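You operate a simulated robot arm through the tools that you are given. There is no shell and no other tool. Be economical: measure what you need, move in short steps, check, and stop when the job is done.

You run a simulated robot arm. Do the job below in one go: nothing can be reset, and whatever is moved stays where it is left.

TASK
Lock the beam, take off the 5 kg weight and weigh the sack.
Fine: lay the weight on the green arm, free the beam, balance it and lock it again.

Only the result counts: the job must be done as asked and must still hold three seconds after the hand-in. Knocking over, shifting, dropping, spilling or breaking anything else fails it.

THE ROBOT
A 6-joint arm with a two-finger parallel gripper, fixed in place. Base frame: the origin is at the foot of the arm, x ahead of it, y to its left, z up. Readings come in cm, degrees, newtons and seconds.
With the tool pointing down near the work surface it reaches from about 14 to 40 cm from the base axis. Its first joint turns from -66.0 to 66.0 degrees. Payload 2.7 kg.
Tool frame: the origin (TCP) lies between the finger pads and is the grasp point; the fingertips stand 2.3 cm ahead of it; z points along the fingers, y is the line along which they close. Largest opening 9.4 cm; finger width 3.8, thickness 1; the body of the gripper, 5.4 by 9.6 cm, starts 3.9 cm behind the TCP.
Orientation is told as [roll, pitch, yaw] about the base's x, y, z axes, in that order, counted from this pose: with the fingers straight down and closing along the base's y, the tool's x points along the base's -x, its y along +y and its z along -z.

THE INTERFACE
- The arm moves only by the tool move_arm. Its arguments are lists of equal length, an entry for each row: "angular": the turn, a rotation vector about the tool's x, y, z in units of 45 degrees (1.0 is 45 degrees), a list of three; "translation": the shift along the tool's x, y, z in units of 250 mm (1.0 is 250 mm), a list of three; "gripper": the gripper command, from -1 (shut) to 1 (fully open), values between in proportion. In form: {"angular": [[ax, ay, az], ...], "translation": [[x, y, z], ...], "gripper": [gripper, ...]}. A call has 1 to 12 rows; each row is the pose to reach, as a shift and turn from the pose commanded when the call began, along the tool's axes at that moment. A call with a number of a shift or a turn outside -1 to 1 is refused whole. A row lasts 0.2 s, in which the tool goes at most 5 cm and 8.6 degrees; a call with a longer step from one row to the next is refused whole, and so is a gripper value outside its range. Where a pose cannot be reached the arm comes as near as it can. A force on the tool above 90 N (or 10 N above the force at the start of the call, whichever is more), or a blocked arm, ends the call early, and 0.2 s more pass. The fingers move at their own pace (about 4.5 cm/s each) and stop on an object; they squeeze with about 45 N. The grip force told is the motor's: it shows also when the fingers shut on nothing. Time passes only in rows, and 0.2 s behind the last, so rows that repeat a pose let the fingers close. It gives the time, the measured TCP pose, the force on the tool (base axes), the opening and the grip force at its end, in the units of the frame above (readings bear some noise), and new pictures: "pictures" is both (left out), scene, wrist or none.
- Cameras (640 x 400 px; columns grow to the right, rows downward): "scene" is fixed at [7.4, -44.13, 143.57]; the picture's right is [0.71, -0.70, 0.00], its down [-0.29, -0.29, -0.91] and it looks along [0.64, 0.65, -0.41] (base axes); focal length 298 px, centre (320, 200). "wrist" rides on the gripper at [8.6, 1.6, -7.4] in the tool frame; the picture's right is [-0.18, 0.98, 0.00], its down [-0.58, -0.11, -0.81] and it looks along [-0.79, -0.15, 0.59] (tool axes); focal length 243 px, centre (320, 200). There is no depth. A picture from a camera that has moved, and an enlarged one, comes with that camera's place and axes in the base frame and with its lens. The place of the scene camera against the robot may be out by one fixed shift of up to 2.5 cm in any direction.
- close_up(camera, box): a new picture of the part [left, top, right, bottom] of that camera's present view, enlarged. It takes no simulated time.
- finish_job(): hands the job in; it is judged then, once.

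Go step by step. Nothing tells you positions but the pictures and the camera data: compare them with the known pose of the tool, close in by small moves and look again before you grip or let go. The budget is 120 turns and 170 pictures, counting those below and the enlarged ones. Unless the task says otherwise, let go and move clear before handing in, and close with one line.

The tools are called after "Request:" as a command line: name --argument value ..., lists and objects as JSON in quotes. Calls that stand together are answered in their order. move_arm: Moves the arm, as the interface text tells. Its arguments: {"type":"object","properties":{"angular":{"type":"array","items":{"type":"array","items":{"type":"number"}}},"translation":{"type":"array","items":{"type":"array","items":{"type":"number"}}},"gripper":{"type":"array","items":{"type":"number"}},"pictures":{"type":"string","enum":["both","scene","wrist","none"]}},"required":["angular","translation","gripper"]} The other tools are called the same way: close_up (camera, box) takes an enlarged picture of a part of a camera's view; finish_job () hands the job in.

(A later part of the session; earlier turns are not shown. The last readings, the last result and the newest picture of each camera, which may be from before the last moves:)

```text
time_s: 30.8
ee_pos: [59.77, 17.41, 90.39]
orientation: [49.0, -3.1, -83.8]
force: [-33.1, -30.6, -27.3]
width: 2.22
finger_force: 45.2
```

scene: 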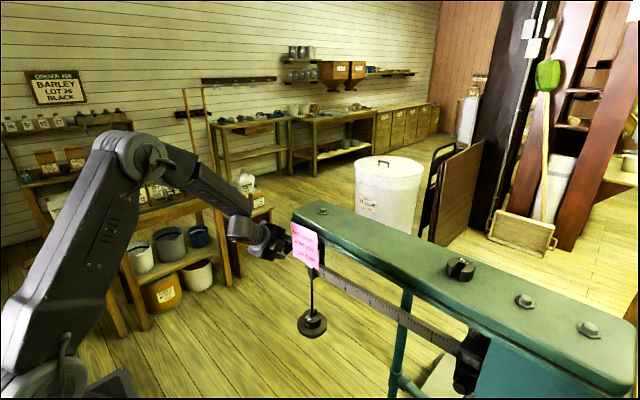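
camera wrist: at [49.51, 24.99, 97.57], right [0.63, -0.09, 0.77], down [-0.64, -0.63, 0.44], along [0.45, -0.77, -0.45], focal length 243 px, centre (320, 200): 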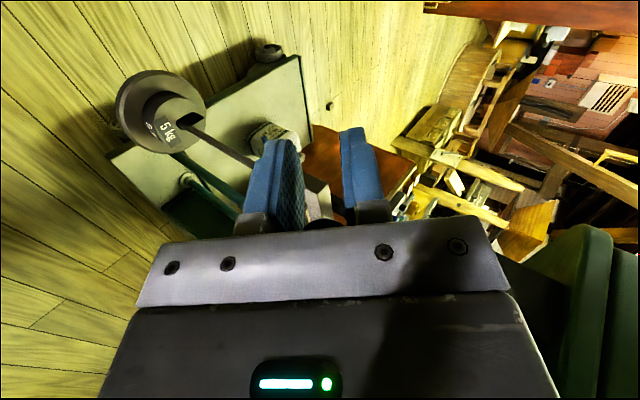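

Resistance has built up in −x near the vertical, which suggests the end stop. I'll open, slide out along +y, back away and look.

Request:
move_arm --angular '[[0, 0, 0], [0, 0, 0], [0, 0, 0], [0, 0, 0], [0, 0, 0], [0, 0, 0], [0, 0, 0], [0, 0, 0]]' --translation '[[0, 0, 0], [0, 0, 0], [0.05, 0, 0], [0.12, 0, 0], [0.18, 0, -0.1], [0.18, 0, -0.25], [0.18, 0, -0.4], [0.18, 0, -0.5]]' --gripper '[0, 0, 0, 0, 0, 0, 0, 0]' --pictures "both"

Request:
close_up --camera "wrist" --box '[220, 40, 440, 220]'

Request:
close_up --camera "scene" --box '[250, 200, 370, 350]'

```text
time_s: 32.6
ee_pos: [50.52, 20.37, 98.99]
orientation: [49.9, -2.6, -84.0]
force: [-1.1, 0.1, -0.9]
width: 4.7
finger_force: 0.0
camera wrist: at [44.81, 28.85, 104.59], right [0.64, -0.08, 0.76], down [-0.63, -0.63, 0.46], along [0.44, -0.77, -0.46], focal length 243 px, centre (320, 200)
```

scene: 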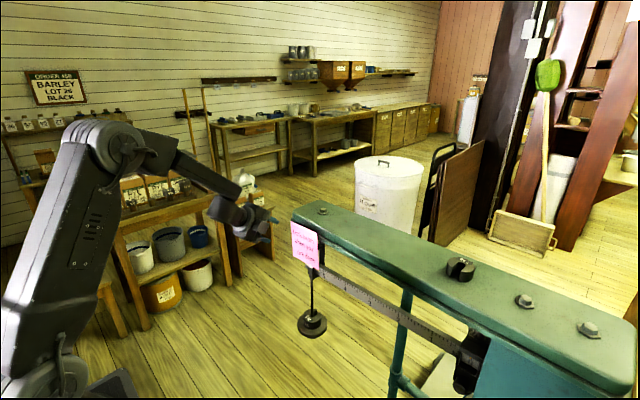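
wrist: 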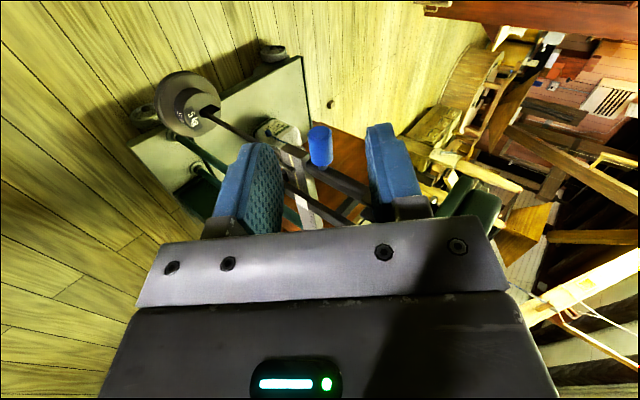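

```text
2.22 times, centred on (330, 130) of wrist
camera zoom: at [44.81, 28.85, 104.59], right [0.64, -0.08, 0.76], down [-0.63, -0.63, 0.46], along [0.44, -0.77, -0.46], focal length 539 px, centre (298, 356)
```

zoom: 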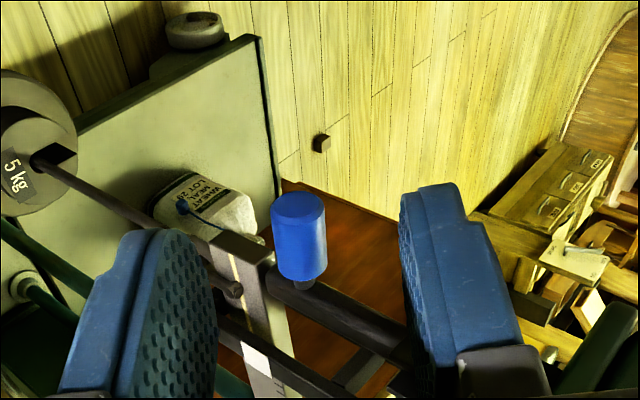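

```text
2.67 times, centred on (310, 275) of scene
camera zoom: at [7.4, -44.13, 143.57], right [0.71, -0.7, 0.0], down [-0.29, -0.29, -0.91], along [0.64, 0.65, -0.41], focal length 794 px, centre (347, 0)
```

zoom: 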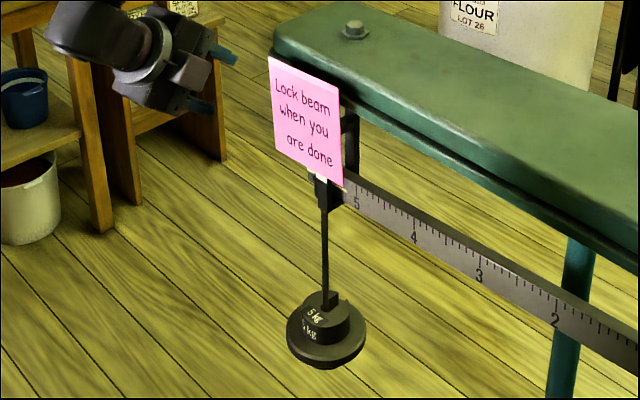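

The lever now hangs vertical beside the beam tip, which looks like the locked position. Next I'll turn the gripper so the fingers close along y and move down in front of the hanging weight.

Request:
move_arm --angular '[[0, 0, -0.18], [0, 0, -0.36], [0, 0, -0.54], [0, 0, -0.72], [0, 0, -0.9], [0, 0, -1.0]]' --translation '[[-0.016, -0.075, -0.045], [-0.033, -0.15, -0.09], [-0.05, -0.22, -0.135], [-0.066, -0.3, -0.18], [-0.083, -0.37, -0.225], [-0.1, -0.447, -0.267]]' --gripper '[1, 1, 1, 1, 1, 1]' --pictures "none"

Request:
move_arm --angular '[[0, 0, -0.18], [0, 0, -0.36], [0, 0, -0.54], [0, 0, -0.72], [0, 0, -0.87]]' --translation '[[0, 0, 0], [0, 0, 0], [0, 0, 0], [0, 0, 0], [0, 0, 0]]' --gripper '[1, 1, 1, 1, 1]' --pictures "wrist"

Request:
close_up --camera "wrist" --box '[220, 0, 440, 220]'

```text
time_s: 34.0
ee_pos: [38.45, 16.7, 94.71]
orientation: [38.3, -35.0, -50.3]
force: [0.1, -0.3, -0.1]
width: 9.41
finger_force: 0.0
```

```text
time_s: 35.2
ee_pos: [38.66, 16.69, 94.58]
orientation: [2.9, -49.8, 0.1]
force: [0.3, -0.4, -0.1]
width: 9.39
finger_force: 0.0
camera wrist: at [27.17, 18.01, 92.89], right [0.08, 0.98, 0.17], down [-0.24, -0.15, 0.96], along [0.97, -0.12, 0.22], focal length 243 px, centre (320, 200)
```

wrist: 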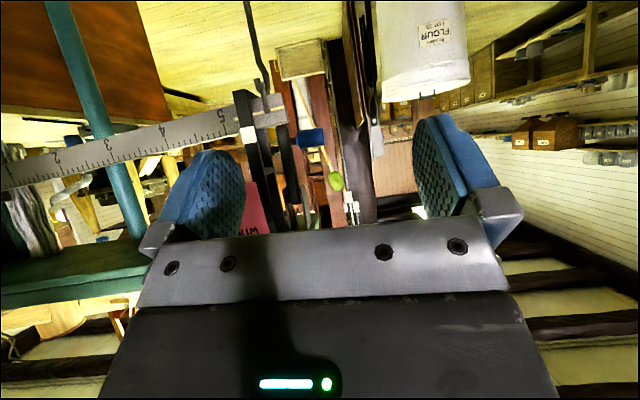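

```text
1.82 times, centred on (330, 110) of wrist
camera zoom: at [27.17, 18.01, 92.89], right [0.08, 0.98, 0.17], down [-0.24, -0.15, 0.96], along [0.97, -0.12, 0.22], focal length 441 px, centre (302, 364)
```

zoom: 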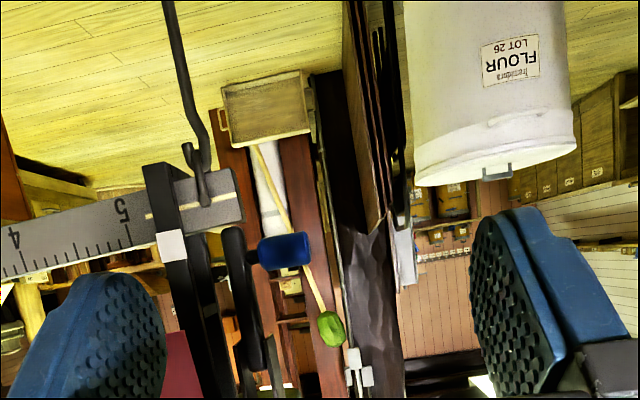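

The lever hangs exactly vertical. The beam tip rests low, about 2 cm below the white marks, because the 5 kg is too heavy. I'll go down in front of the weight now.

Request:
move_arm --angular '[[0.01, -0.04, 0], [0.02, -0.08, 0], [0.03, -0.12, 0], [0.04, -0.16, 0], [0.05, -0.2, 0], [0.064, -0.227, 0]]' --translation '[[0.095, -0.047, 0.107], [0.19, -0.094, 0.215], [0.287, -0.141, 0.322], [0.383, -0.189, 0.43], [0.48, -0.236, 0.537], [0.575, -0.284, 0.645]]' --gripper '[1, 1, 1, 1, 1, 1]' --pictures "both"

Request:
close_up --camera "wrist" --box '[220, 0, 440, 240]'

```text
time_s: 36.6
ee_pos: [41.73, 10.33, 73.4]
orientation: [0.6, -60.3, -0.6]
force: [0.2, 0.3, 0.1]
width: 9.42
finger_force: 0.1
camera wrist: at [30.9, 12.08, 69.53], right [0.1, 0.98, 0.16], down [-0.41, -0.11, 0.9], along [0.91, -0.15, 0.39], focal length 243 px, centre (320, 200)
```

scene: 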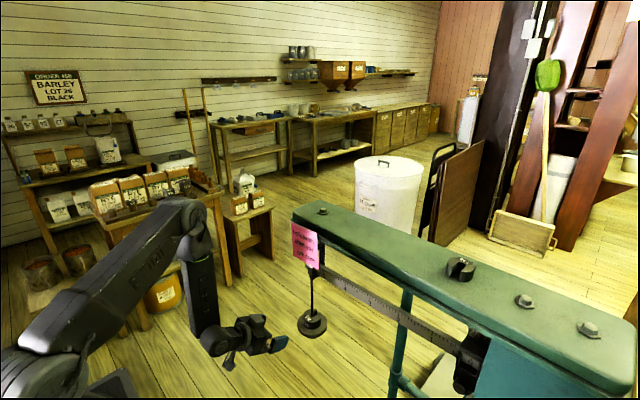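
wrist: 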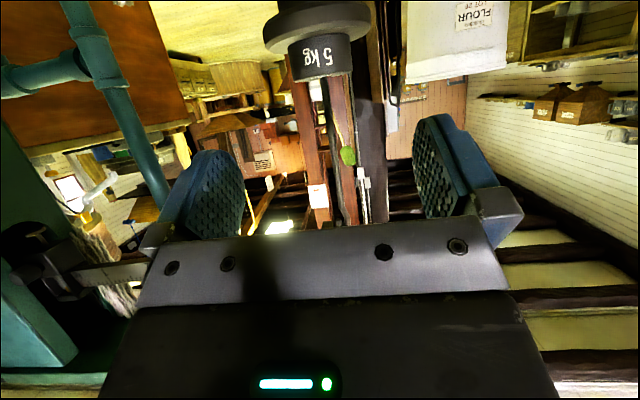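

```text
1.67 times, centred on (330, 120) of wrist
camera zoom: at [30.9, 12.08, 69.53], right [0.1, 0.98, 0.16], down [-0.41, -0.11, 0.9], along [0.91, -0.15, 0.39], focal length 404 px, centre (303, 333)
```

zoom: 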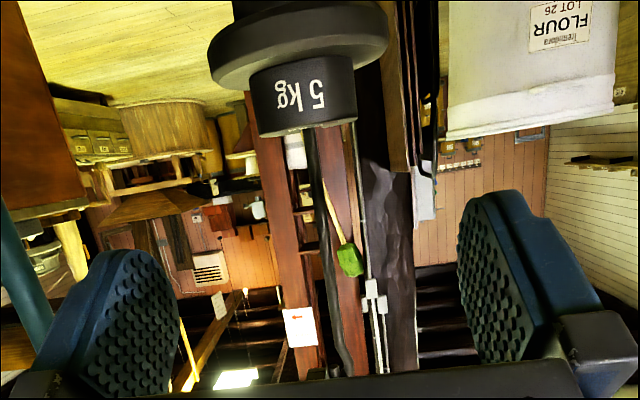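

The hub is clearly visible, about 6 cm across and centred near (58, 10.1). Its top is at z≈68 and the pan at z≈65.6. I'll flatten the gripper to near horizontal and come closer at that height.

Request:
move_arm --angular '[[0, -0.13, 0], [0, -0.26, 0], [0, -0.393, 0]]' --translation '[[0.03, -0.003, 0.085], [0.06, -0.006, 0.17], [0.084, -0.008, 0.256]]' --gripper '[1, 1, 1]' --pictures "both"

Request:
close_up --camera "scene" --box '[230, 280, 350, 360]'

```text
time_s: 37.4
ee_pos: [46.3, 10.09, 68.21]
orientation: [1.4, -78.0, -1.5]
force: [0.0, 0.3, -0.5]
width: 9.38
finger_force: 0.1
camera wrist: at [37.15, 11.95, 61.28], right [0.04, 0.98, 0.18], down [-0.67, -0.11, 0.74], along [0.74, -0.15, 0.65], focal length 243 px, centre (320, 200)
```

scene: 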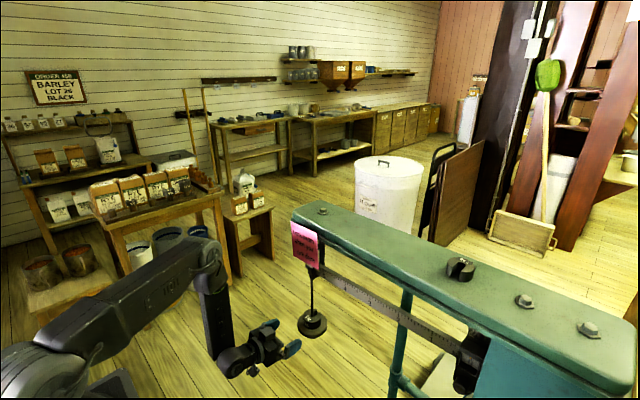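
wrist: 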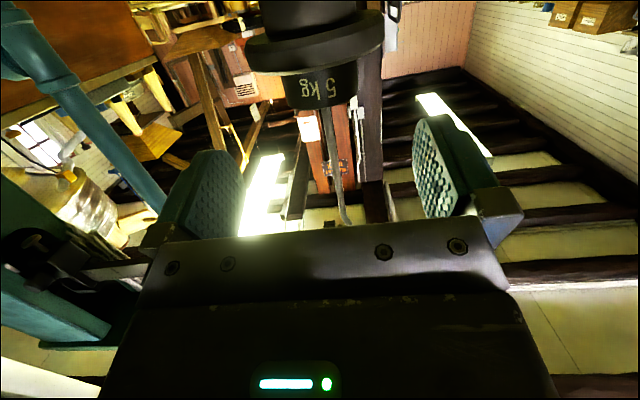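

```text
5.00 times, centred on (290, 320) of scene
camera zoom: at [7.4, -44.13, 143.57], right [0.71, -0.7, 0.0], down [-0.29, -0.29, -0.91], along [0.64, 0.65, -0.41], focal length 1490 px, centre (470, -400)
```

zoom: 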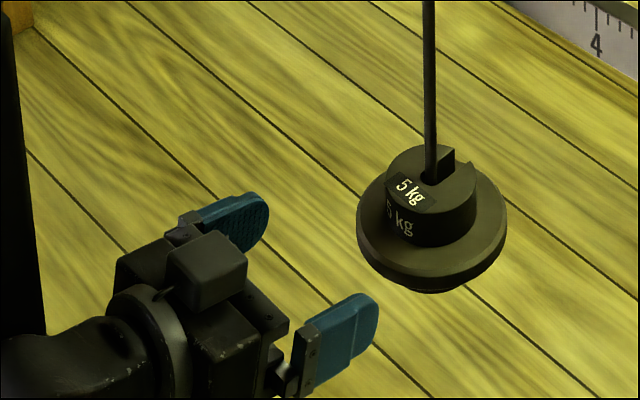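

The fingers are in line with the hub in y and height. I'll advance most of the way and look again.

Request:
move_arm --angular '[[0, 0, 0], [0, 0, 0], [0, 0, 0]]' --translation '[[-0.02, 0, 0.13], [-0.04, 0, 0.25], [-0.05, 0, 0.32]]' --gripper '[1, 1, 1]' --pictures "both"

Request:
close_up --camera "scene" --box '[230, 280, 350, 360]'

```text
time_s: 38.2
ee_pos: [54.26, 10.0, 67.67]
orientation: [0.9, -77.8, -1.2]
force: [-0.6, -0.2, 0.1]
width: 9.37
finger_force: 0.1
camera wrist: at [45.05, 11.75, 60.7], right [0.04, 0.98, 0.18], down [-0.67, -0.11, 0.74], along [0.75, -0.15, 0.65], focal length 243 px, centre (320, 200)
```

scene: 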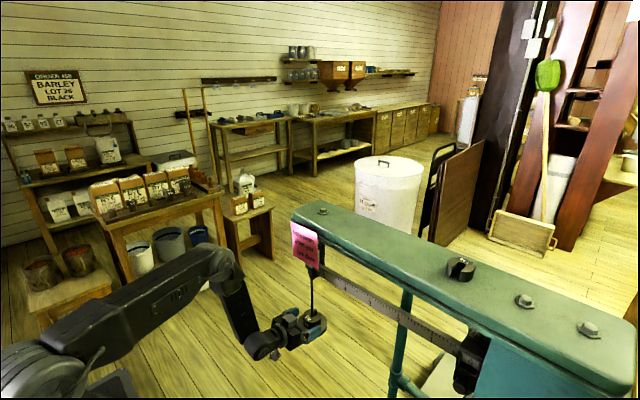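
wrist: 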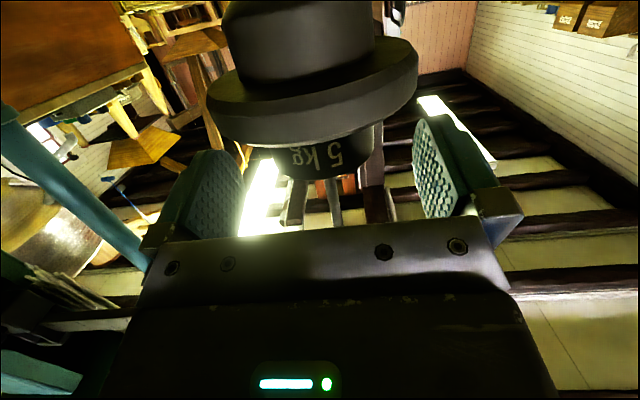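

```text
5.00 times, centred on (290, 320) of scene
camera zoom: at [7.4, -44.13, 143.57], right [0.71, -0.7, 0.0], down [-0.29, -0.29, -0.91], along [0.64, 0.65, -0.41], focal length 1490 px, centre (470, -400)
```

zoom: 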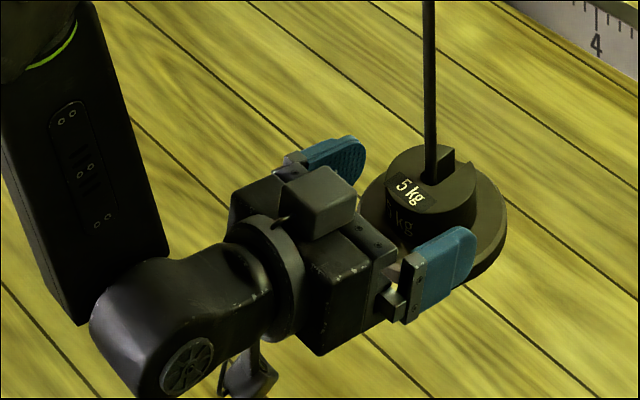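

Alignment looks good, with the hub between the fingers and clear above the pan. I'll do the final advance, then close.

Request:
move_arm --angular '[[0, 0, 0], [0, 0, 0], [0, 0, 0]]' --translation '[[-0.008, 0.004, 0.04], [-0.017, 0.004, 0.08], [-0.025, 0.004, 0.118]]' --gripper '[1, 1, 1]' --pictures "wrist"

Request:
close_up --camera "scene" --box '[270, 290, 350, 350]'

```text
time_s: 39.0
ee_pos: [57.3, 10.13, 67.6]
orientation: [1.1, -77.8, -1.1]
force: [-0.3, 0.5, 0.1]
width: 9.4
finger_force: 0.0
camera wrist: at [48.16, 11.95, 60.67], right [0.04, 0.98, 0.18], down [-0.67, -0.11, 0.74], along [0.75, -0.15, 0.65], focal length 243 px, centre (320, 200)
```

wrist: 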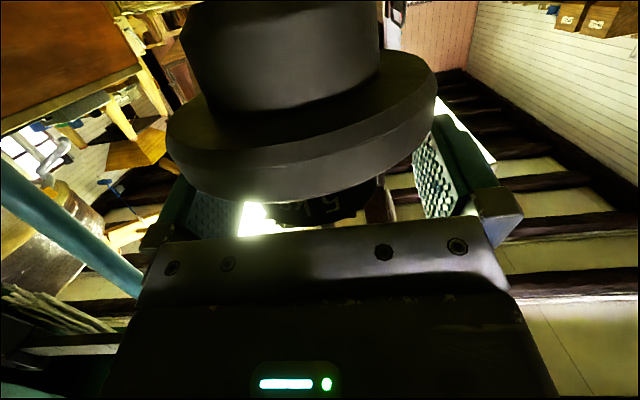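

```text
6.67 times, centred on (310, 320) of scene
camera zoom: at [7.4, -44.13, 143.57], right [0.71, -0.7, 0.0], down [-0.29, -0.29, -0.91], along [0.64, 0.65, -0.41], focal length 1986 px, centre (387, -600)
```

zoom: 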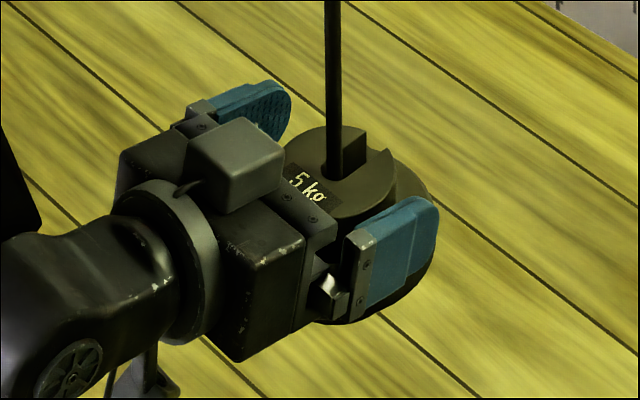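

Both fingers now straddle the hub and the slot faces away, so I'll close on it.

Request:
move_arm --angular '[[0, 0, 0], [0, 0, 0], [0, 0, 0], [0, 0, 0]]' --translation '[[-0.025, 0, 0], [-0.025, 0, 0], [-0.025, 0, 0], [-0.025, 0, 0]]' --gripper '[-1, -1, -1, -1]' --pictures "none"

Request:
close_up --camera "scene" --box '[270, 290, 350, 350]'

```text
time_s: 40.0
ee_pos: [57.57, 10.26, 68.04]
orientation: [1.2, -77.7, -1.2]
force: [0.7, 0.0, 0.2]
width: 5.99
finger_force: 44.8
```

```text
6.67 times, centred on (310, 320) of scene
camera zoom: at [7.4, -44.13, 143.57], right [0.71, -0.7, 0.0], down [-0.29, -0.29, -0.91], along [0.64, 0.65, -0.41], focal length 1986 px, centre (387, -600)
```

zoom: 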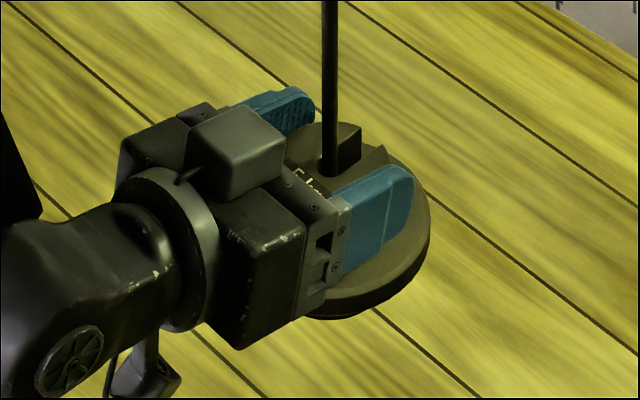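

It is gripped at 6.0 cm. I'll lift 1 cm to test the load and check that the beam stays locked.

Request:
move_arm --angular '[[0, 0, 0], [0, 0, 0], [0, 0, 0]]' --translation '[[-0.02, 0, -0.004], [-0.04, 0, -0.0083], [-0.04, 0, -0.0083]]' --gripper '[-1, -1, -1]' --pictures "none"

Request:
close_up --camera "scene" --box '[270, 220, 350, 350]'

```text
time_s: 40.8
ee_pos: [57.58, 10.25, 69.14]
orientation: [1.2, -77.9, -1.2]
force: [1.6, -0.6, -4.9]
width: 5.99
finger_force: 44.5
```

```text
3.08 times, centred on (310, 285) of scene
camera zoom: at [7.41, -44.13, 143.57], right [0.71, -0.7, 0.0], down [-0.29, -0.29, -0.91], along [0.64, 0.65, -0.41], focal length 917 px, centre (351, -62)
```

zoom: 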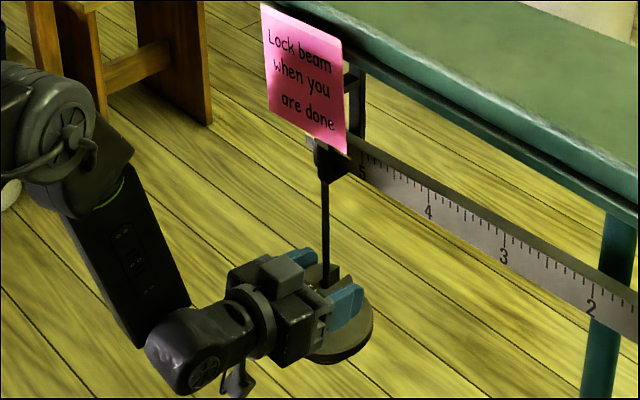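

The load is about 0.5 kg and the beam hasn't moved. I'll slide the weight straight back toward the robot so the stem exits its slot.

Request:
move_arm --angular '[[0, 0, 0], [0, 0, 0], [0, 0, 0], [0, 0, 0], [0, 0, 0], [0, 0, 0]]' --translation '[[-0.01, 0, -0.02], [0.002, 0, -0.08], [0.012, 0, -0.13], [0.025, 0, -0.19], [0.038, 0, -0.25], [0.05, 0, -0.31]]' --gripper '[-1, -1, -1, -1, -1, -1]' --pictures "both"

Request:
close_up --camera "scene" --box '[230, 220, 360, 360]'

```text
time_s: 42.2
ee_pos: [49.8, 10.24, 69.55]
orientation: [1.1, -77.9, -1.3]
force: [0.1, -0.4, -5.7]
width: 5.98
finger_force: 44.9
camera wrist: at [40.53, 12.02, 62.66], right [0.04, 0.98, 0.18], down [-0.67, -0.11, 0.74], along [0.74, -0.15, 0.65], focal length 243 px, centre (320, 200)
```

scene: 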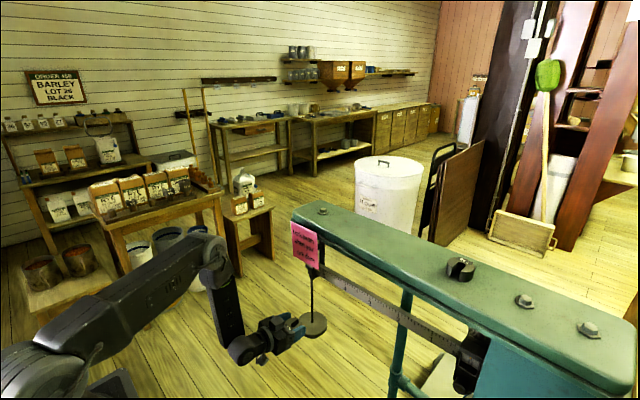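
wrist: 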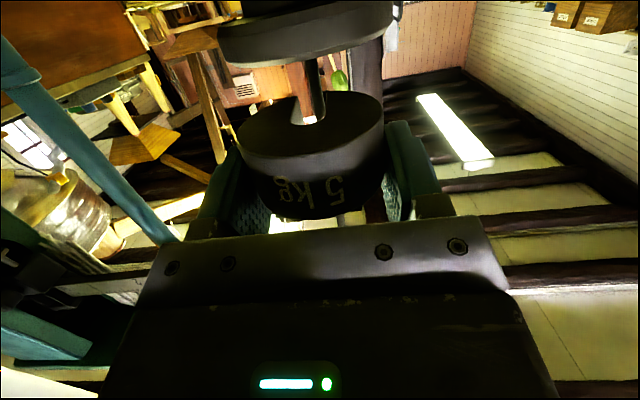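

```text
2.86 times, centred on (295, 290) of scene
camera zoom: at [7.41, -44.13, 143.57], right [0.71, -0.7, 0.0], down [-0.29, -0.29, -0.91], along [0.64, 0.65, -0.41], focal length 851 px, centre (391, -57)
```

zoom: 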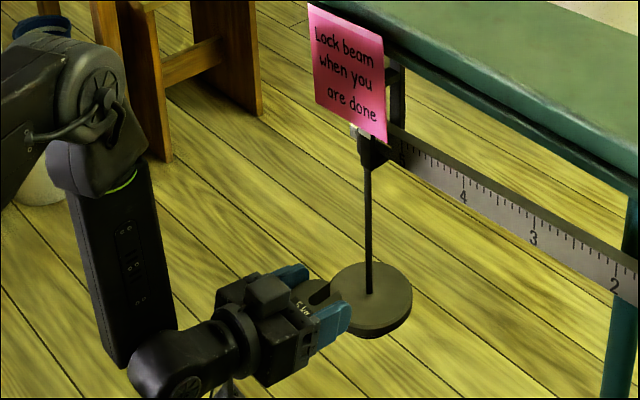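

The weight is off the hanger and the beam hasn't moved. I'll back away and raise it in front of the scale.

Request:
move_arm --angular '[[0, 0, 0], [0, 0, 0], [0, 0, 0], [0, 0, 0], [0, 0, 0], [0, 0, 0]]' --translation '[[0.02, 0, -0.1], [0.01, 0, -0.2], [-0.12, 0, -0.27], [-0.26, 0, -0.34], [-0.39, 0, -0.39], [-0.52, 0, -0.437]]' --gripper '[-1, -1, -1, -1, -1, -1]' --pictures "none"

Request:
move_arm --angular '[[0, 0, 0], [0, 0, 0], [0, 0, 0], [0, 0, 0], [0, 0, 0], [0, 0, 0], [0, 0, 0], [0, 0, 0]]' --translation '[[-0.12, -0.03, -0.025], [-0.24, -0.06, -0.05], [-0.36, -0.1, -0.075], [-0.48, -0.15, -0.1], [-0.6, -0.2, -0.125], [-0.72, -0.25, -0.15], [-0.84, -0.3, -0.178], [-0.958, -0.35, -0.204]]' --gripper '[-1, -1, -1, -1, -1, -1, -1, -1]' --pictures "both"

```text
time_s: 43.6
ee_pos: [41.97, 10.31, 84.63]
orientation: [1.1, -77.8, -1.4]
force: [-0.5, -0.1, -5.0]
width: 5.95
finger_force: 45.3
```

```text
time_s: 45.4
ee_pos: [42.02, 1.63, 109.08]
orientation: [0.9, -77.7, -1.1]
force: [-0.2, -0.2, -4.3]
width: 5.97
finger_force: 44.9
camera wrist: at [32.91, 3.35, 102.11], right [0.04, 0.98, 0.18], down [-0.66, -0.11, 0.74], along [0.75, -0.15, 0.65], focal length 243 px, centre (320, 200)
```

scene: 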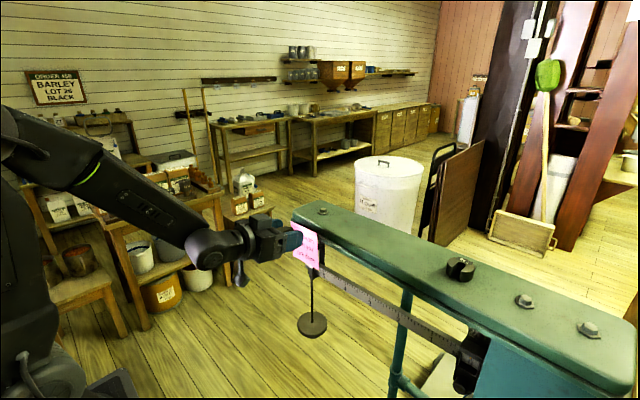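
wrist: 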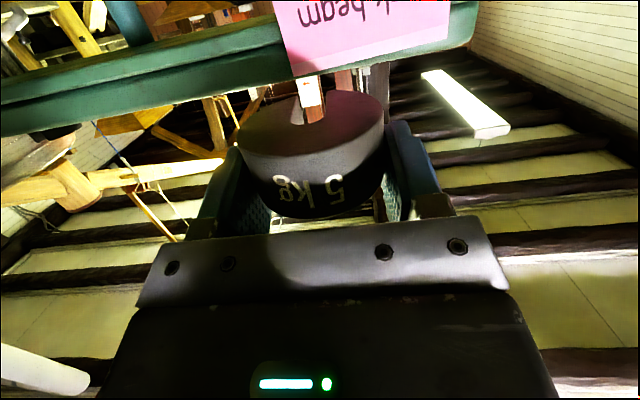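

I'm now in front of the arm, and its top edge works out at z≈106.8. I'll rise further, shift to y≈−6 (clear of the note and bolt), and move over the arm with about 3.5 cm clearance.

Request:
move_arm --angular '[[0, 0, 0], [0, 0, 0], [0, 0, 0], [0, 0, 0], [0, 0, 0], [0, 0, 0]]' --translation '[[-0.09, -0.15, -0.018], [-0.172, -0.304, -0.037], [-0.2, -0.304, 0.093], [-0.228, -0.304, 0.223], [-0.256, -0.304, 0.353], [-0.282, -0.304, 0.479]]' --gripper '[-1, -1, -1, -1, -1, -1]' --pictures "both"

Request:
close_up --camera "scene" --box '[260, 170, 420, 290]'

```text
time_s: 46.8
ee_pos: [55.18, -6.08, 113.13]
orientation: [1.2, -77.8, -1.4]
force: [0.0, 1.3, -3.7]
width: 5.94
finger_force: 45.2
camera wrist: at [45.9, -4.31, 106.38], right [0.04, 0.98, 0.18], down [-0.67, -0.11, 0.74], along [0.75, -0.15, 0.65], focal length 243 px, centre (320, 200)
```

scene: 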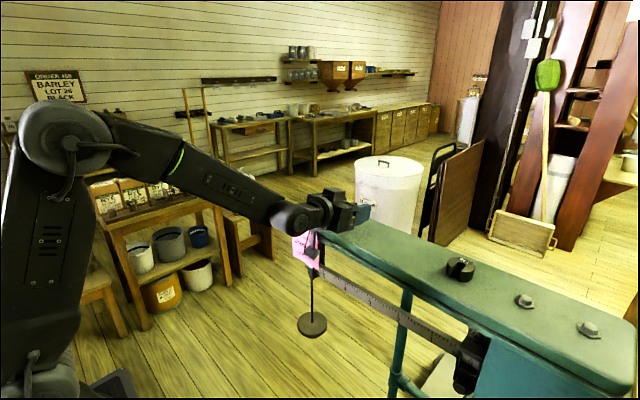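
wrist: 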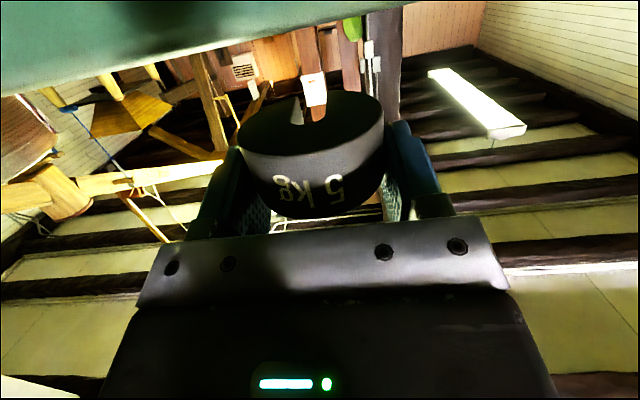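

```text
3.33 times, centred on (340, 230) of scene
camera zoom: at [7.4, -44.13, 143.57], right [0.71, -0.7, 0.0], down [-0.29, -0.29, -0.91], along [0.64, 0.65, -0.41], focal length 993 px, centre (253, 100)
```

zoom: 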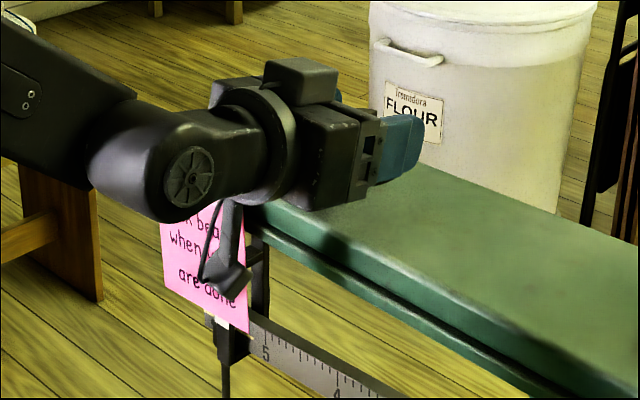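

The weight is over the middle of the arm's width. I'll lower it carefully toward the surface, watching the force.

Request:
move_arm --angular '[[0, 0, 0], [0, 0, 0], [0, 0, 0], [0, 0, 0]]' --translation '[[0.03, 0, 0.006], [0.06, 0, 0.0125], [0.085, 0, 0.018], [0.085, 0, 0.018]]' --gripper '[-1, -1, -1, -1]' --pictures "wrist"

Request:
close_up --camera "scene" --box '[310, 190, 390, 250]'

```text
time_s: 47.8
ee_pos: [54.93, -5.98, 111.19]
orientation: [1.2, -77.8, -1.4]
force: [0.6, 0.4, -4.1]
width: 5.95
finger_force: 44.9
camera wrist: at [45.74, -4.32, 104.29], right [0.04, 0.98, 0.18], down [-0.67, -0.11, 0.74], along [0.75, -0.15, 0.65], focal length 243 px, centre (320, 200)
```

wrist: 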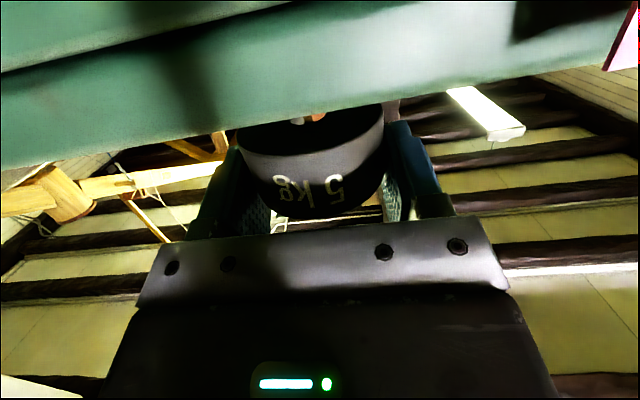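

```text
6.67 times, centred on (350, 220) of scene
camera zoom: at [7.41, -44.13, 143.57], right [0.71, -0.7, 0.0], down [-0.29, -0.29, -0.91], along [0.64, 0.65, -0.41], focal length 1986 px, centre (120, 67)
```

zoom: 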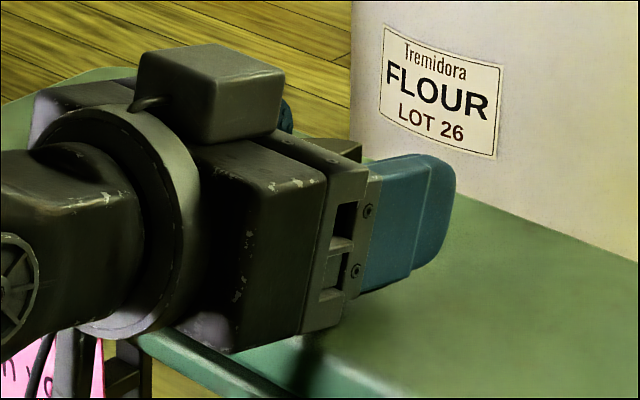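

Request:
move_arm --angular '[[0, 0, 0], [0, 0, 0]]' --translation '[[0.016, 0, 0.0034], [0.032, 0, 0.0068]]' --gripper '[-1, -1]' --pictures "none"

Request:
move_arm --angular '[[0, 0, 0], [0, 0, 0]]' --translation '[[0.008, 0, 0.0017], [0.012, 0, 0.0025]]' --gripper '[-1, -1]' --pictures "none"

Request:
move_arm --angular '[[0, 0, 0], [0, 0, 0]]' --translation '[[0.006, 0, 0.0013], [0.01, 0, 0.0021]]' --gripper '[-1, -1]' --pictures "none"

Request:
close_up --camera "scene" --box '[310, 190, 390, 250]'

```text
time_s: 48.4
ee_pos: [55.09, -6.2, 110.45]
orientation: [1.1, -77.6, -1.3]
force: [-0.1, -0.3, -4.7]
width: 5.95
finger_force: 45.2
```

```text
time_s: 49.0
ee_pos: [55.13, -6.21, 110.16]
orientation: [1.0, -77.8, -1.3]
force: [-0.5, 1.2, -3.6]
width: 5.93
finger_force: 45.1
```

```text
time_s: 49.6
ee_pos: [55.12, -6.31, 110.13]
orientation: [1.0, -78.2, -1.1]
force: [-3.5, 2.2, 7.0]
width: 5.93
finger_force: 45.0
```

```text
6.67 times, centred on (350, 220) of scene
camera zoom: at [7.38, -44.12, 143.58], right [0.71, -0.7, 0.0], down [-0.29, -0.29, -0.91], along [0.64, 0.65, -0.41], focal length 1986 px, centre (120, 67)
```

zoom: 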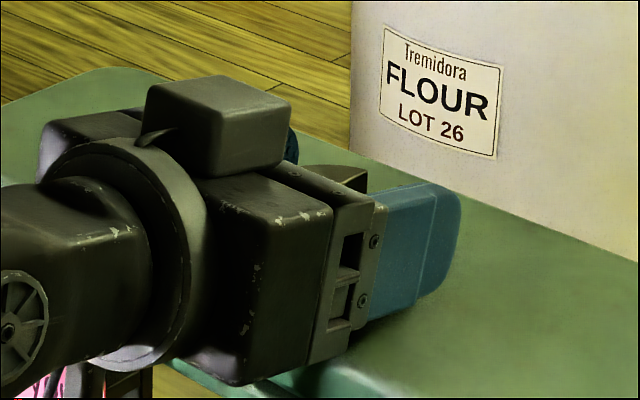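

Contact registers at TCP z≈110.1, so the weight is resting on the arm. I'll open, then back straight out.

Request:
move_arm --angular '[[0, 0, 0], [0, 0, 0], [0, 0, 0], [0, 0, 0], [0, 0, 0], [0, 0, 0], [0, 0, 0], [0, 0, 0], [0, 0, 0]]' --translation '[[-0.004, 0, 0], [-0.004, 0, 0], [-0.004, 0, 0], [-0.004, 0, 0], [-0.004, 0, -0.06], [-0.004, 0, -0.16], [-0.004, 0, -0.3], [-0.004, 0, -0.45], [-0.004, 0, -0.6]]' --gripper '[0.4, 0.7, 1, 1, 1, 1, 1, 1, 1]' --pictures "both"

Request:
close_up --camera "scene" --box '[280, 190, 400, 280]'

```text
time_s: 51.6
ee_pos: [40.31, -6.14, 113.24]
orientation: [1.2, -77.8, -1.4]
force: [-0.4, 0.8, 0.3]
width: 9.42
finger_force: 0.1
camera wrist: at [31.15, -4.37, 106.37], right [0.04, 0.98, 0.18], down [-0.67, -0.11, 0.74], along [0.75, -0.15, 0.65], focal length 243 px, centre (320, 200)
```

scene: 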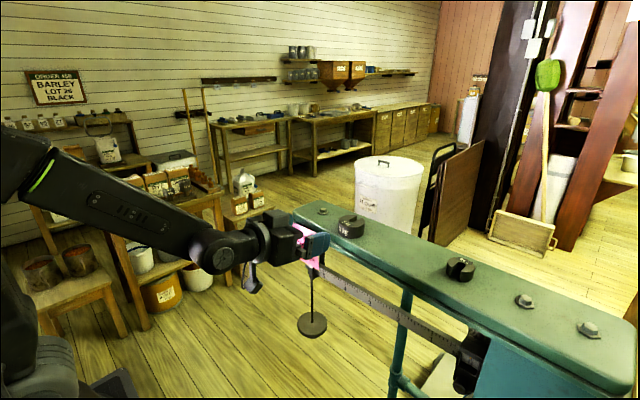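
wrist: 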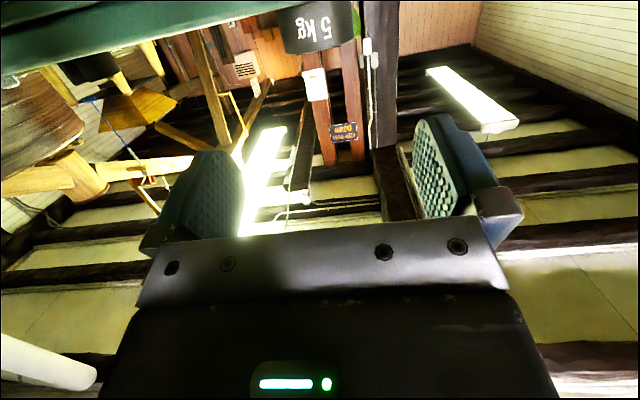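

```text
4.44 times, centred on (340, 235) of scene
camera zoom: at [7.4, -44.13, 143.57], right [0.71, -0.7, 0.0], down [-0.29, -0.29, -0.91], along [0.64, 0.65, -0.41], focal length 1324 px, centre (231, 44)
```

zoom: 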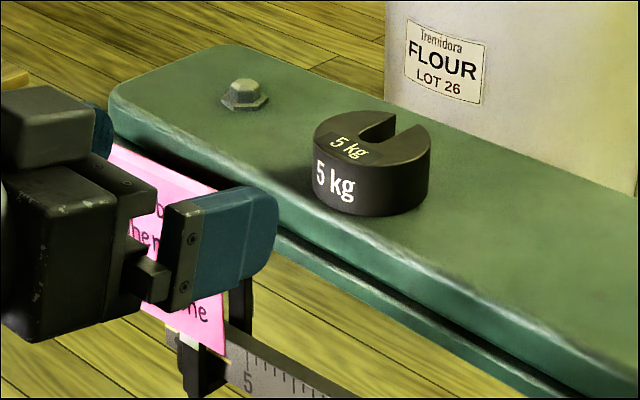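

The 5 kg weight is standing properly on the green arm. Next I'll free the beam by swinging the lever back up, so I'm rolling the wrist 90° and moving in front of the knob's side.

Request:
move_arm --angular '[[0, 0, 0.18], [0, 0, 0.36], [0, 0, 0.54], [0, 0, 0.72], [0, 0, 0.9], [0, 0, 1.0]]' --translation '[[0.02, 0.14, -0.02], [0.05, 0.28, -0.02], [0.1, 0.42, -0.02], [0.15, 0.57, -0.02], [0.2, 0.72, -0.02], [0.25, 0.88, -0.02]]' --gripper '[0, 0, 0, 0, 0, 0]' --pictures "none"

Request:
move_arm --angular '[[0, 0, 0.18], [0, 0, 0.36], [0, 0, 0.54], [0, 0, 0.72], [0, 0, 0.9], [0, 0, 0.97]]' --translation '[[0, 0, 0], [0, 0, 0], [0, 0, 0], [0, 0, 0], [0, 0, 0], [0, 0, 0]]' --gripper '[0, 0, 0, 0, 0, 0]' --pictures "none"

Request:
move_arm --angular '[[0.15, 0, 0], [0.33, 0, 0], [0.33, 0, 0]]' --translation '[[0, 0, 0], [0, 0, 0], [0, 0, 0]]' --gripper '[0, 0, 0]' --pictures "wrist"

```text
time_s: 53.0
ee_pos: [38.66, 16.07, 107.22]
orientation: [73.0, -43.4, -78.4]
force: [0.8, -0.1, 0.7]
width: 4.71
finger_force: 0.0
```

```text
time_s: 54.4
ee_pos: [38.63, 15.9, 107.2]
orientation: [77.8, -1.0, -90.1]
force: [-0.3, -0.7, -0.1]
width: 4.68
finger_force: 0.0
```

```text
time_s: 55.2
ee_pos: [38.73, 15.8, 107.32]
orientation: [62.9, -1.1, -90.1]
force: [0.5, -0.3, 1.4]
width: 4.68
finger_force: 0.0
camera wrist: at [32.61, 24.61, 111.92], right [0.45, -0.17, 0.88], down [-0.77, -0.58, 0.28], along [0.46, -0.8, -0.39], focal length 243 px, centre (320, 200)
```

wrist: 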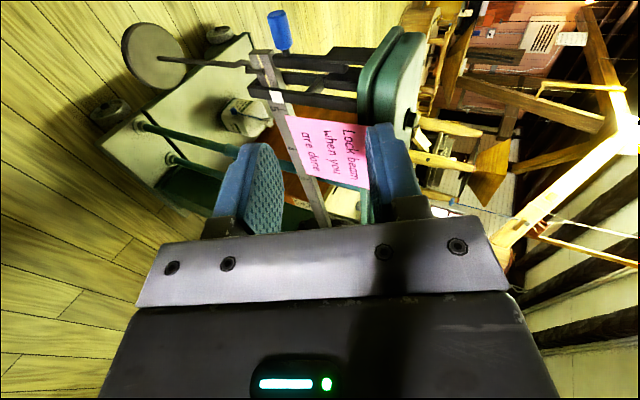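

Request:
close_up --camera "wrist" --box '[220, 0, 440, 140]'

```text
2.86 times, centred on (330, 70) of wrist
camera zoom: at [32.61, 24.61, 111.92], right [0.45, -0.17, 0.88], down [-0.77, -0.58, 0.28], along [0.46, -0.8, -0.39], focal length 693 px, centre (291, 571)
```

zoom: 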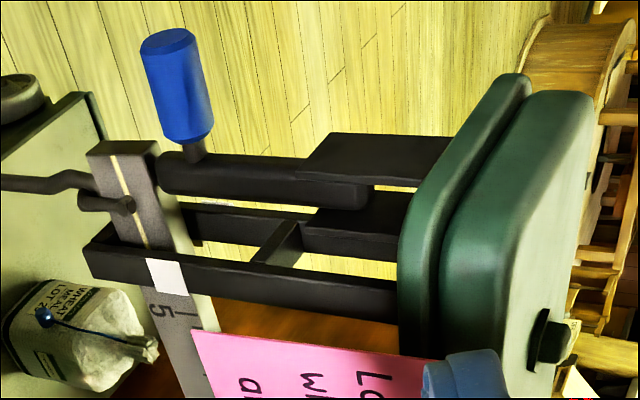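

This is a clear view. The lever's lower end sits on the beam tip and the knob is near (59, 14.3, 91). I'll approach it at y≈16.2 and stop short.

Request:
move_arm --angular '[[0, 0, 0], [0, 0, 0], [0, 0, 0], [0, 0, 0], [0, 0, 0]]' --translation '[[0.004, -0.045, 0.13], [0.008, -0.09, 0.25], [0.012, -0.13, 0.38], [0.016, -0.175, 0.5], [0.016, -0.216, 0.622]]' --gripper '[0, 0, 0, 0, 0]' --pictures "wrist"

Request:
close_up --camera "wrist" --box '[200, 0, 440, 240]'

```text
time_s: 56.4
ee_pos: [50.08, 16.09, 95.32]
orientation: [63.1, -1.0, -89.9]
force: [0.6, -0.2, 0.1]
width: 4.69
finger_force: 0.1
camera wrist: at [44.08, 24.89, 100.06], right [0.45, -0.17, 0.88], down [-0.77, -0.58, 0.28], along [0.46, -0.8, -0.39], focal length 243 px, centre (320, 200)
```

wrist: 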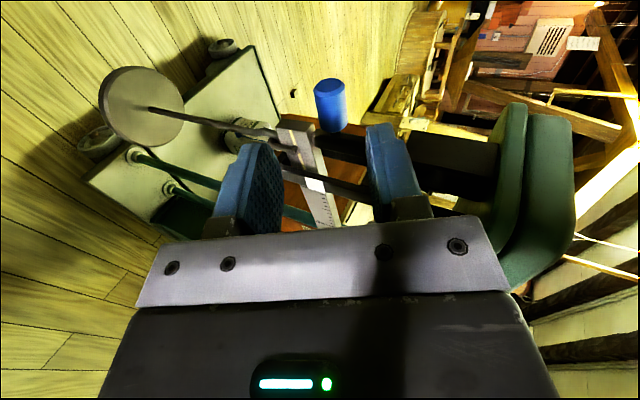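

```text
1.67 times, centred on (320, 120) of wrist
camera zoom: at [44.08, 24.89, 100.06], right [0.45, -0.17, 0.88], down [-0.77, -0.58, 0.28], along [0.46, -0.8, -0.39], focal length 404 px, centre (320, 333)
```

zoom: 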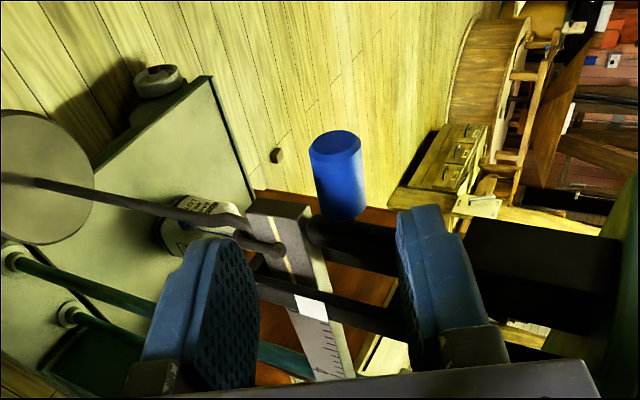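

Request:
move_arm --angular '[[0, 0, 0], [0, 0, 0], [0, 0, 0], [0, 0, 0]]' --translation '[[0, 0.003, 0.12], [0, 0.006, 0.24], [0, 0.01, 0.33], [0, 0.01, 0.381]]' --gripper '[0, 0, 0, 0]' --pictures "wrist"

Request:
close_up --camera "wrist" --box '[200, 80, 440, 240]'

```text
time_s: 57.4
ee_pos: [58.47, 15.68, 91.11]
orientation: [62.9, -1.2, -90.1]
force: [-0.2, 0.3, -0.7]
width: 4.72
finger_force: 0.0
camera wrist: at [52.42, 24.53, 95.81], right [0.45, -0.17, 0.88], down [-0.77, -0.58, 0.28], along [0.46, -0.8, -0.39], focal length 243 px, centre (320, 200)
```

wrist: 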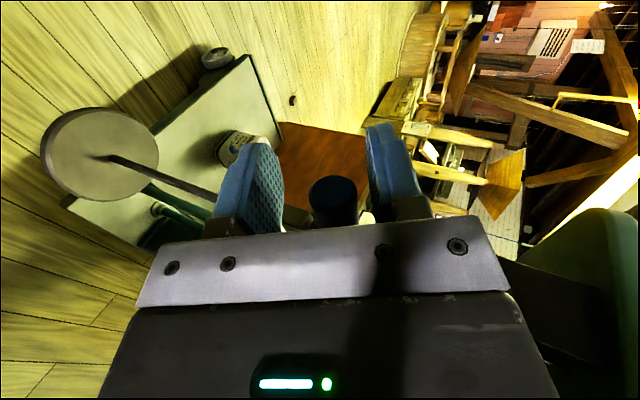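

```text
2.50 times, centred on (320, 160) of wrist
camera zoom: at [52.42, 24.53, 95.81], right [0.45, -0.17, 0.88], down [-0.77, -0.58, 0.28], along [0.46, -0.8, -0.39], focal length 606 px, centre (320, 300)
```

zoom: 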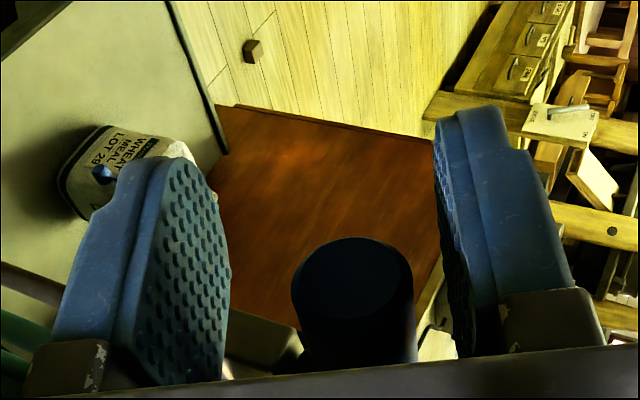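

The knob is between the fingers. I'll close.

Request:
move_arm --angular '[[0, 0, 0], [0, 0, 0], [0, 0, 0], [0, 0, 0]]' --translation '[[0, 0, 0], [0, 0, 0], [0, 0, 0], [0, 0, 0]]' --gripper '[-1, -1, -1, -1]' --pictures "none"

```text
time_s: 58.4
ee_pos: [58.51, 15.75, 91.53]
orientation: [63.6, -1.0, -90.2]
force: [4.9, 0.8, 26.1]
width: 2.17
finger_force: 45.0
```

The grip is good. From the knob's positions I get the pivot at about (58.6, 98.9) with radius 7.5. I'll follow the arc back to about 45°.

Request:
move_arm --angular '[[0, 0, 0], [0, 0, 0], [0, 0, 0], [0, 0, 0], [0, 0, 0], [0, 0, 0]]' --translation '[[0, -0.001, -0.043], [0, -0.012, -0.081], [0, -0.018, -0.12], [0, -0.018, -0.159], [0, -0.014, -0.198], [0, -0.004, -0.236]]' --gripper '[-1, -1, -1, -1, -1, -1]' --pictures "wrist"

Request:
close_up --camera "scene" --box '[230, 200, 370, 350]'

```text
time_s: 59.8
ee_pos: [53.39, 15.73, 93.98]
orientation: [63.0, -1.0, -90.3]
force: [17.6, -16.0, 10.0]
width: 2.18
finger_force: 44.7
camera wrist: at [47.4, 24.68, 98.69], right [0.44, -0.17, 0.88], down [-0.77, -0.57, 0.28], along [0.46, -0.8, -0.39], focal length 243 px, centre (320, 200)
```

wrist: 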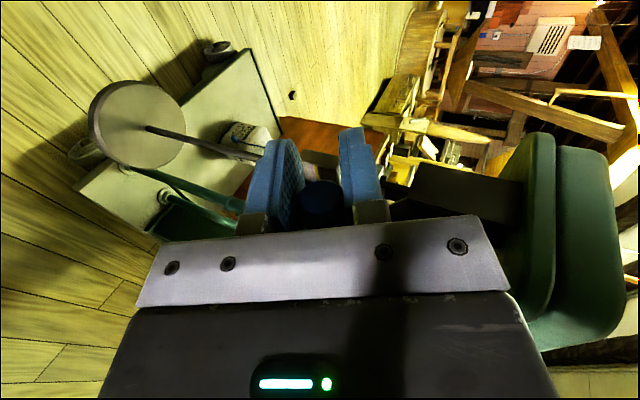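

```text
2.67 times, centred on (300, 275) of scene
camera zoom: at [7.43, -44.18, 143.55], right [0.71, -0.7, 0.0], down [-0.29, -0.29, -0.91], along [0.64, 0.65, -0.41], focal length 794 px, centre (373, 0)
```

zoom: 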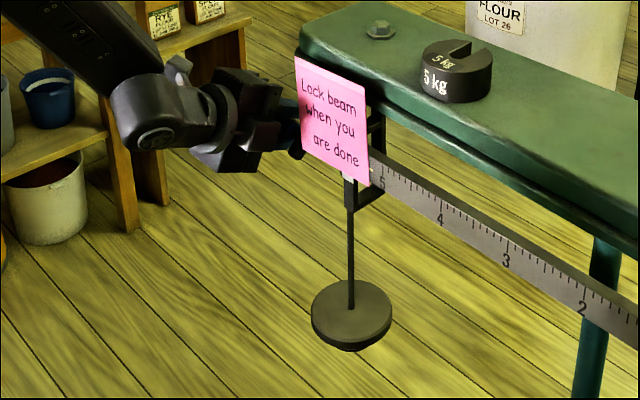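

It's moving well and the beam tip is rising. I'll continue to horizontal.

Request:
move_arm --angular '[[0, 0, 0], [0, 0, 0], [0, 0, 0], [0, 0, 0], [0, 0, 0], [0, 0, 0]]' --translation '[[0, 0.014, -0.036], [0, 0.033, -0.071], [0, 0.057, -0.102], [0, 0.084, -0.13], [0, 0.115, -0.154], [0, 0.145, -0.172]]' --gripper '[-1, -1, -1, -1, -1, -1]' --pictures "none"

Request:
close_up --camera "scene" --box '[230, 200, 370, 350]'

```text
time_s: 61.2
ee_pos: [51.16, 16.13, 98.75]
orientation: [62.6, -1.1, -90.1]
force: [3.8, -18.3, -2.3]
width: 2.16
finger_force: 45.1
```

```text
2.67 times, centred on (300, 275) of scene
camera zoom: at [7.41, -44.18, 143.55], right [0.71, -0.7, 0.0], down [-0.29, -0.29, -0.91], along [0.64, 0.65, -0.41], focal length 794 px, centre (373, 0)
```

zoom: 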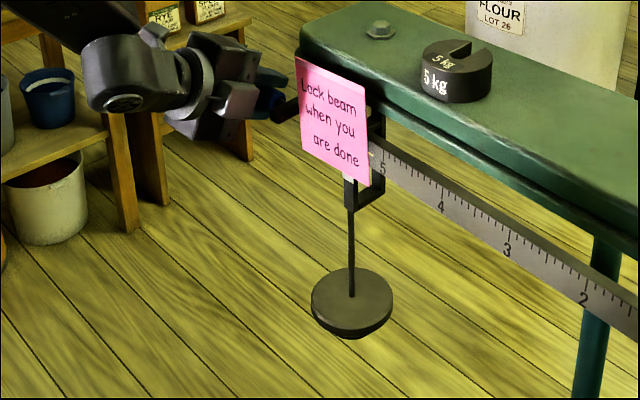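

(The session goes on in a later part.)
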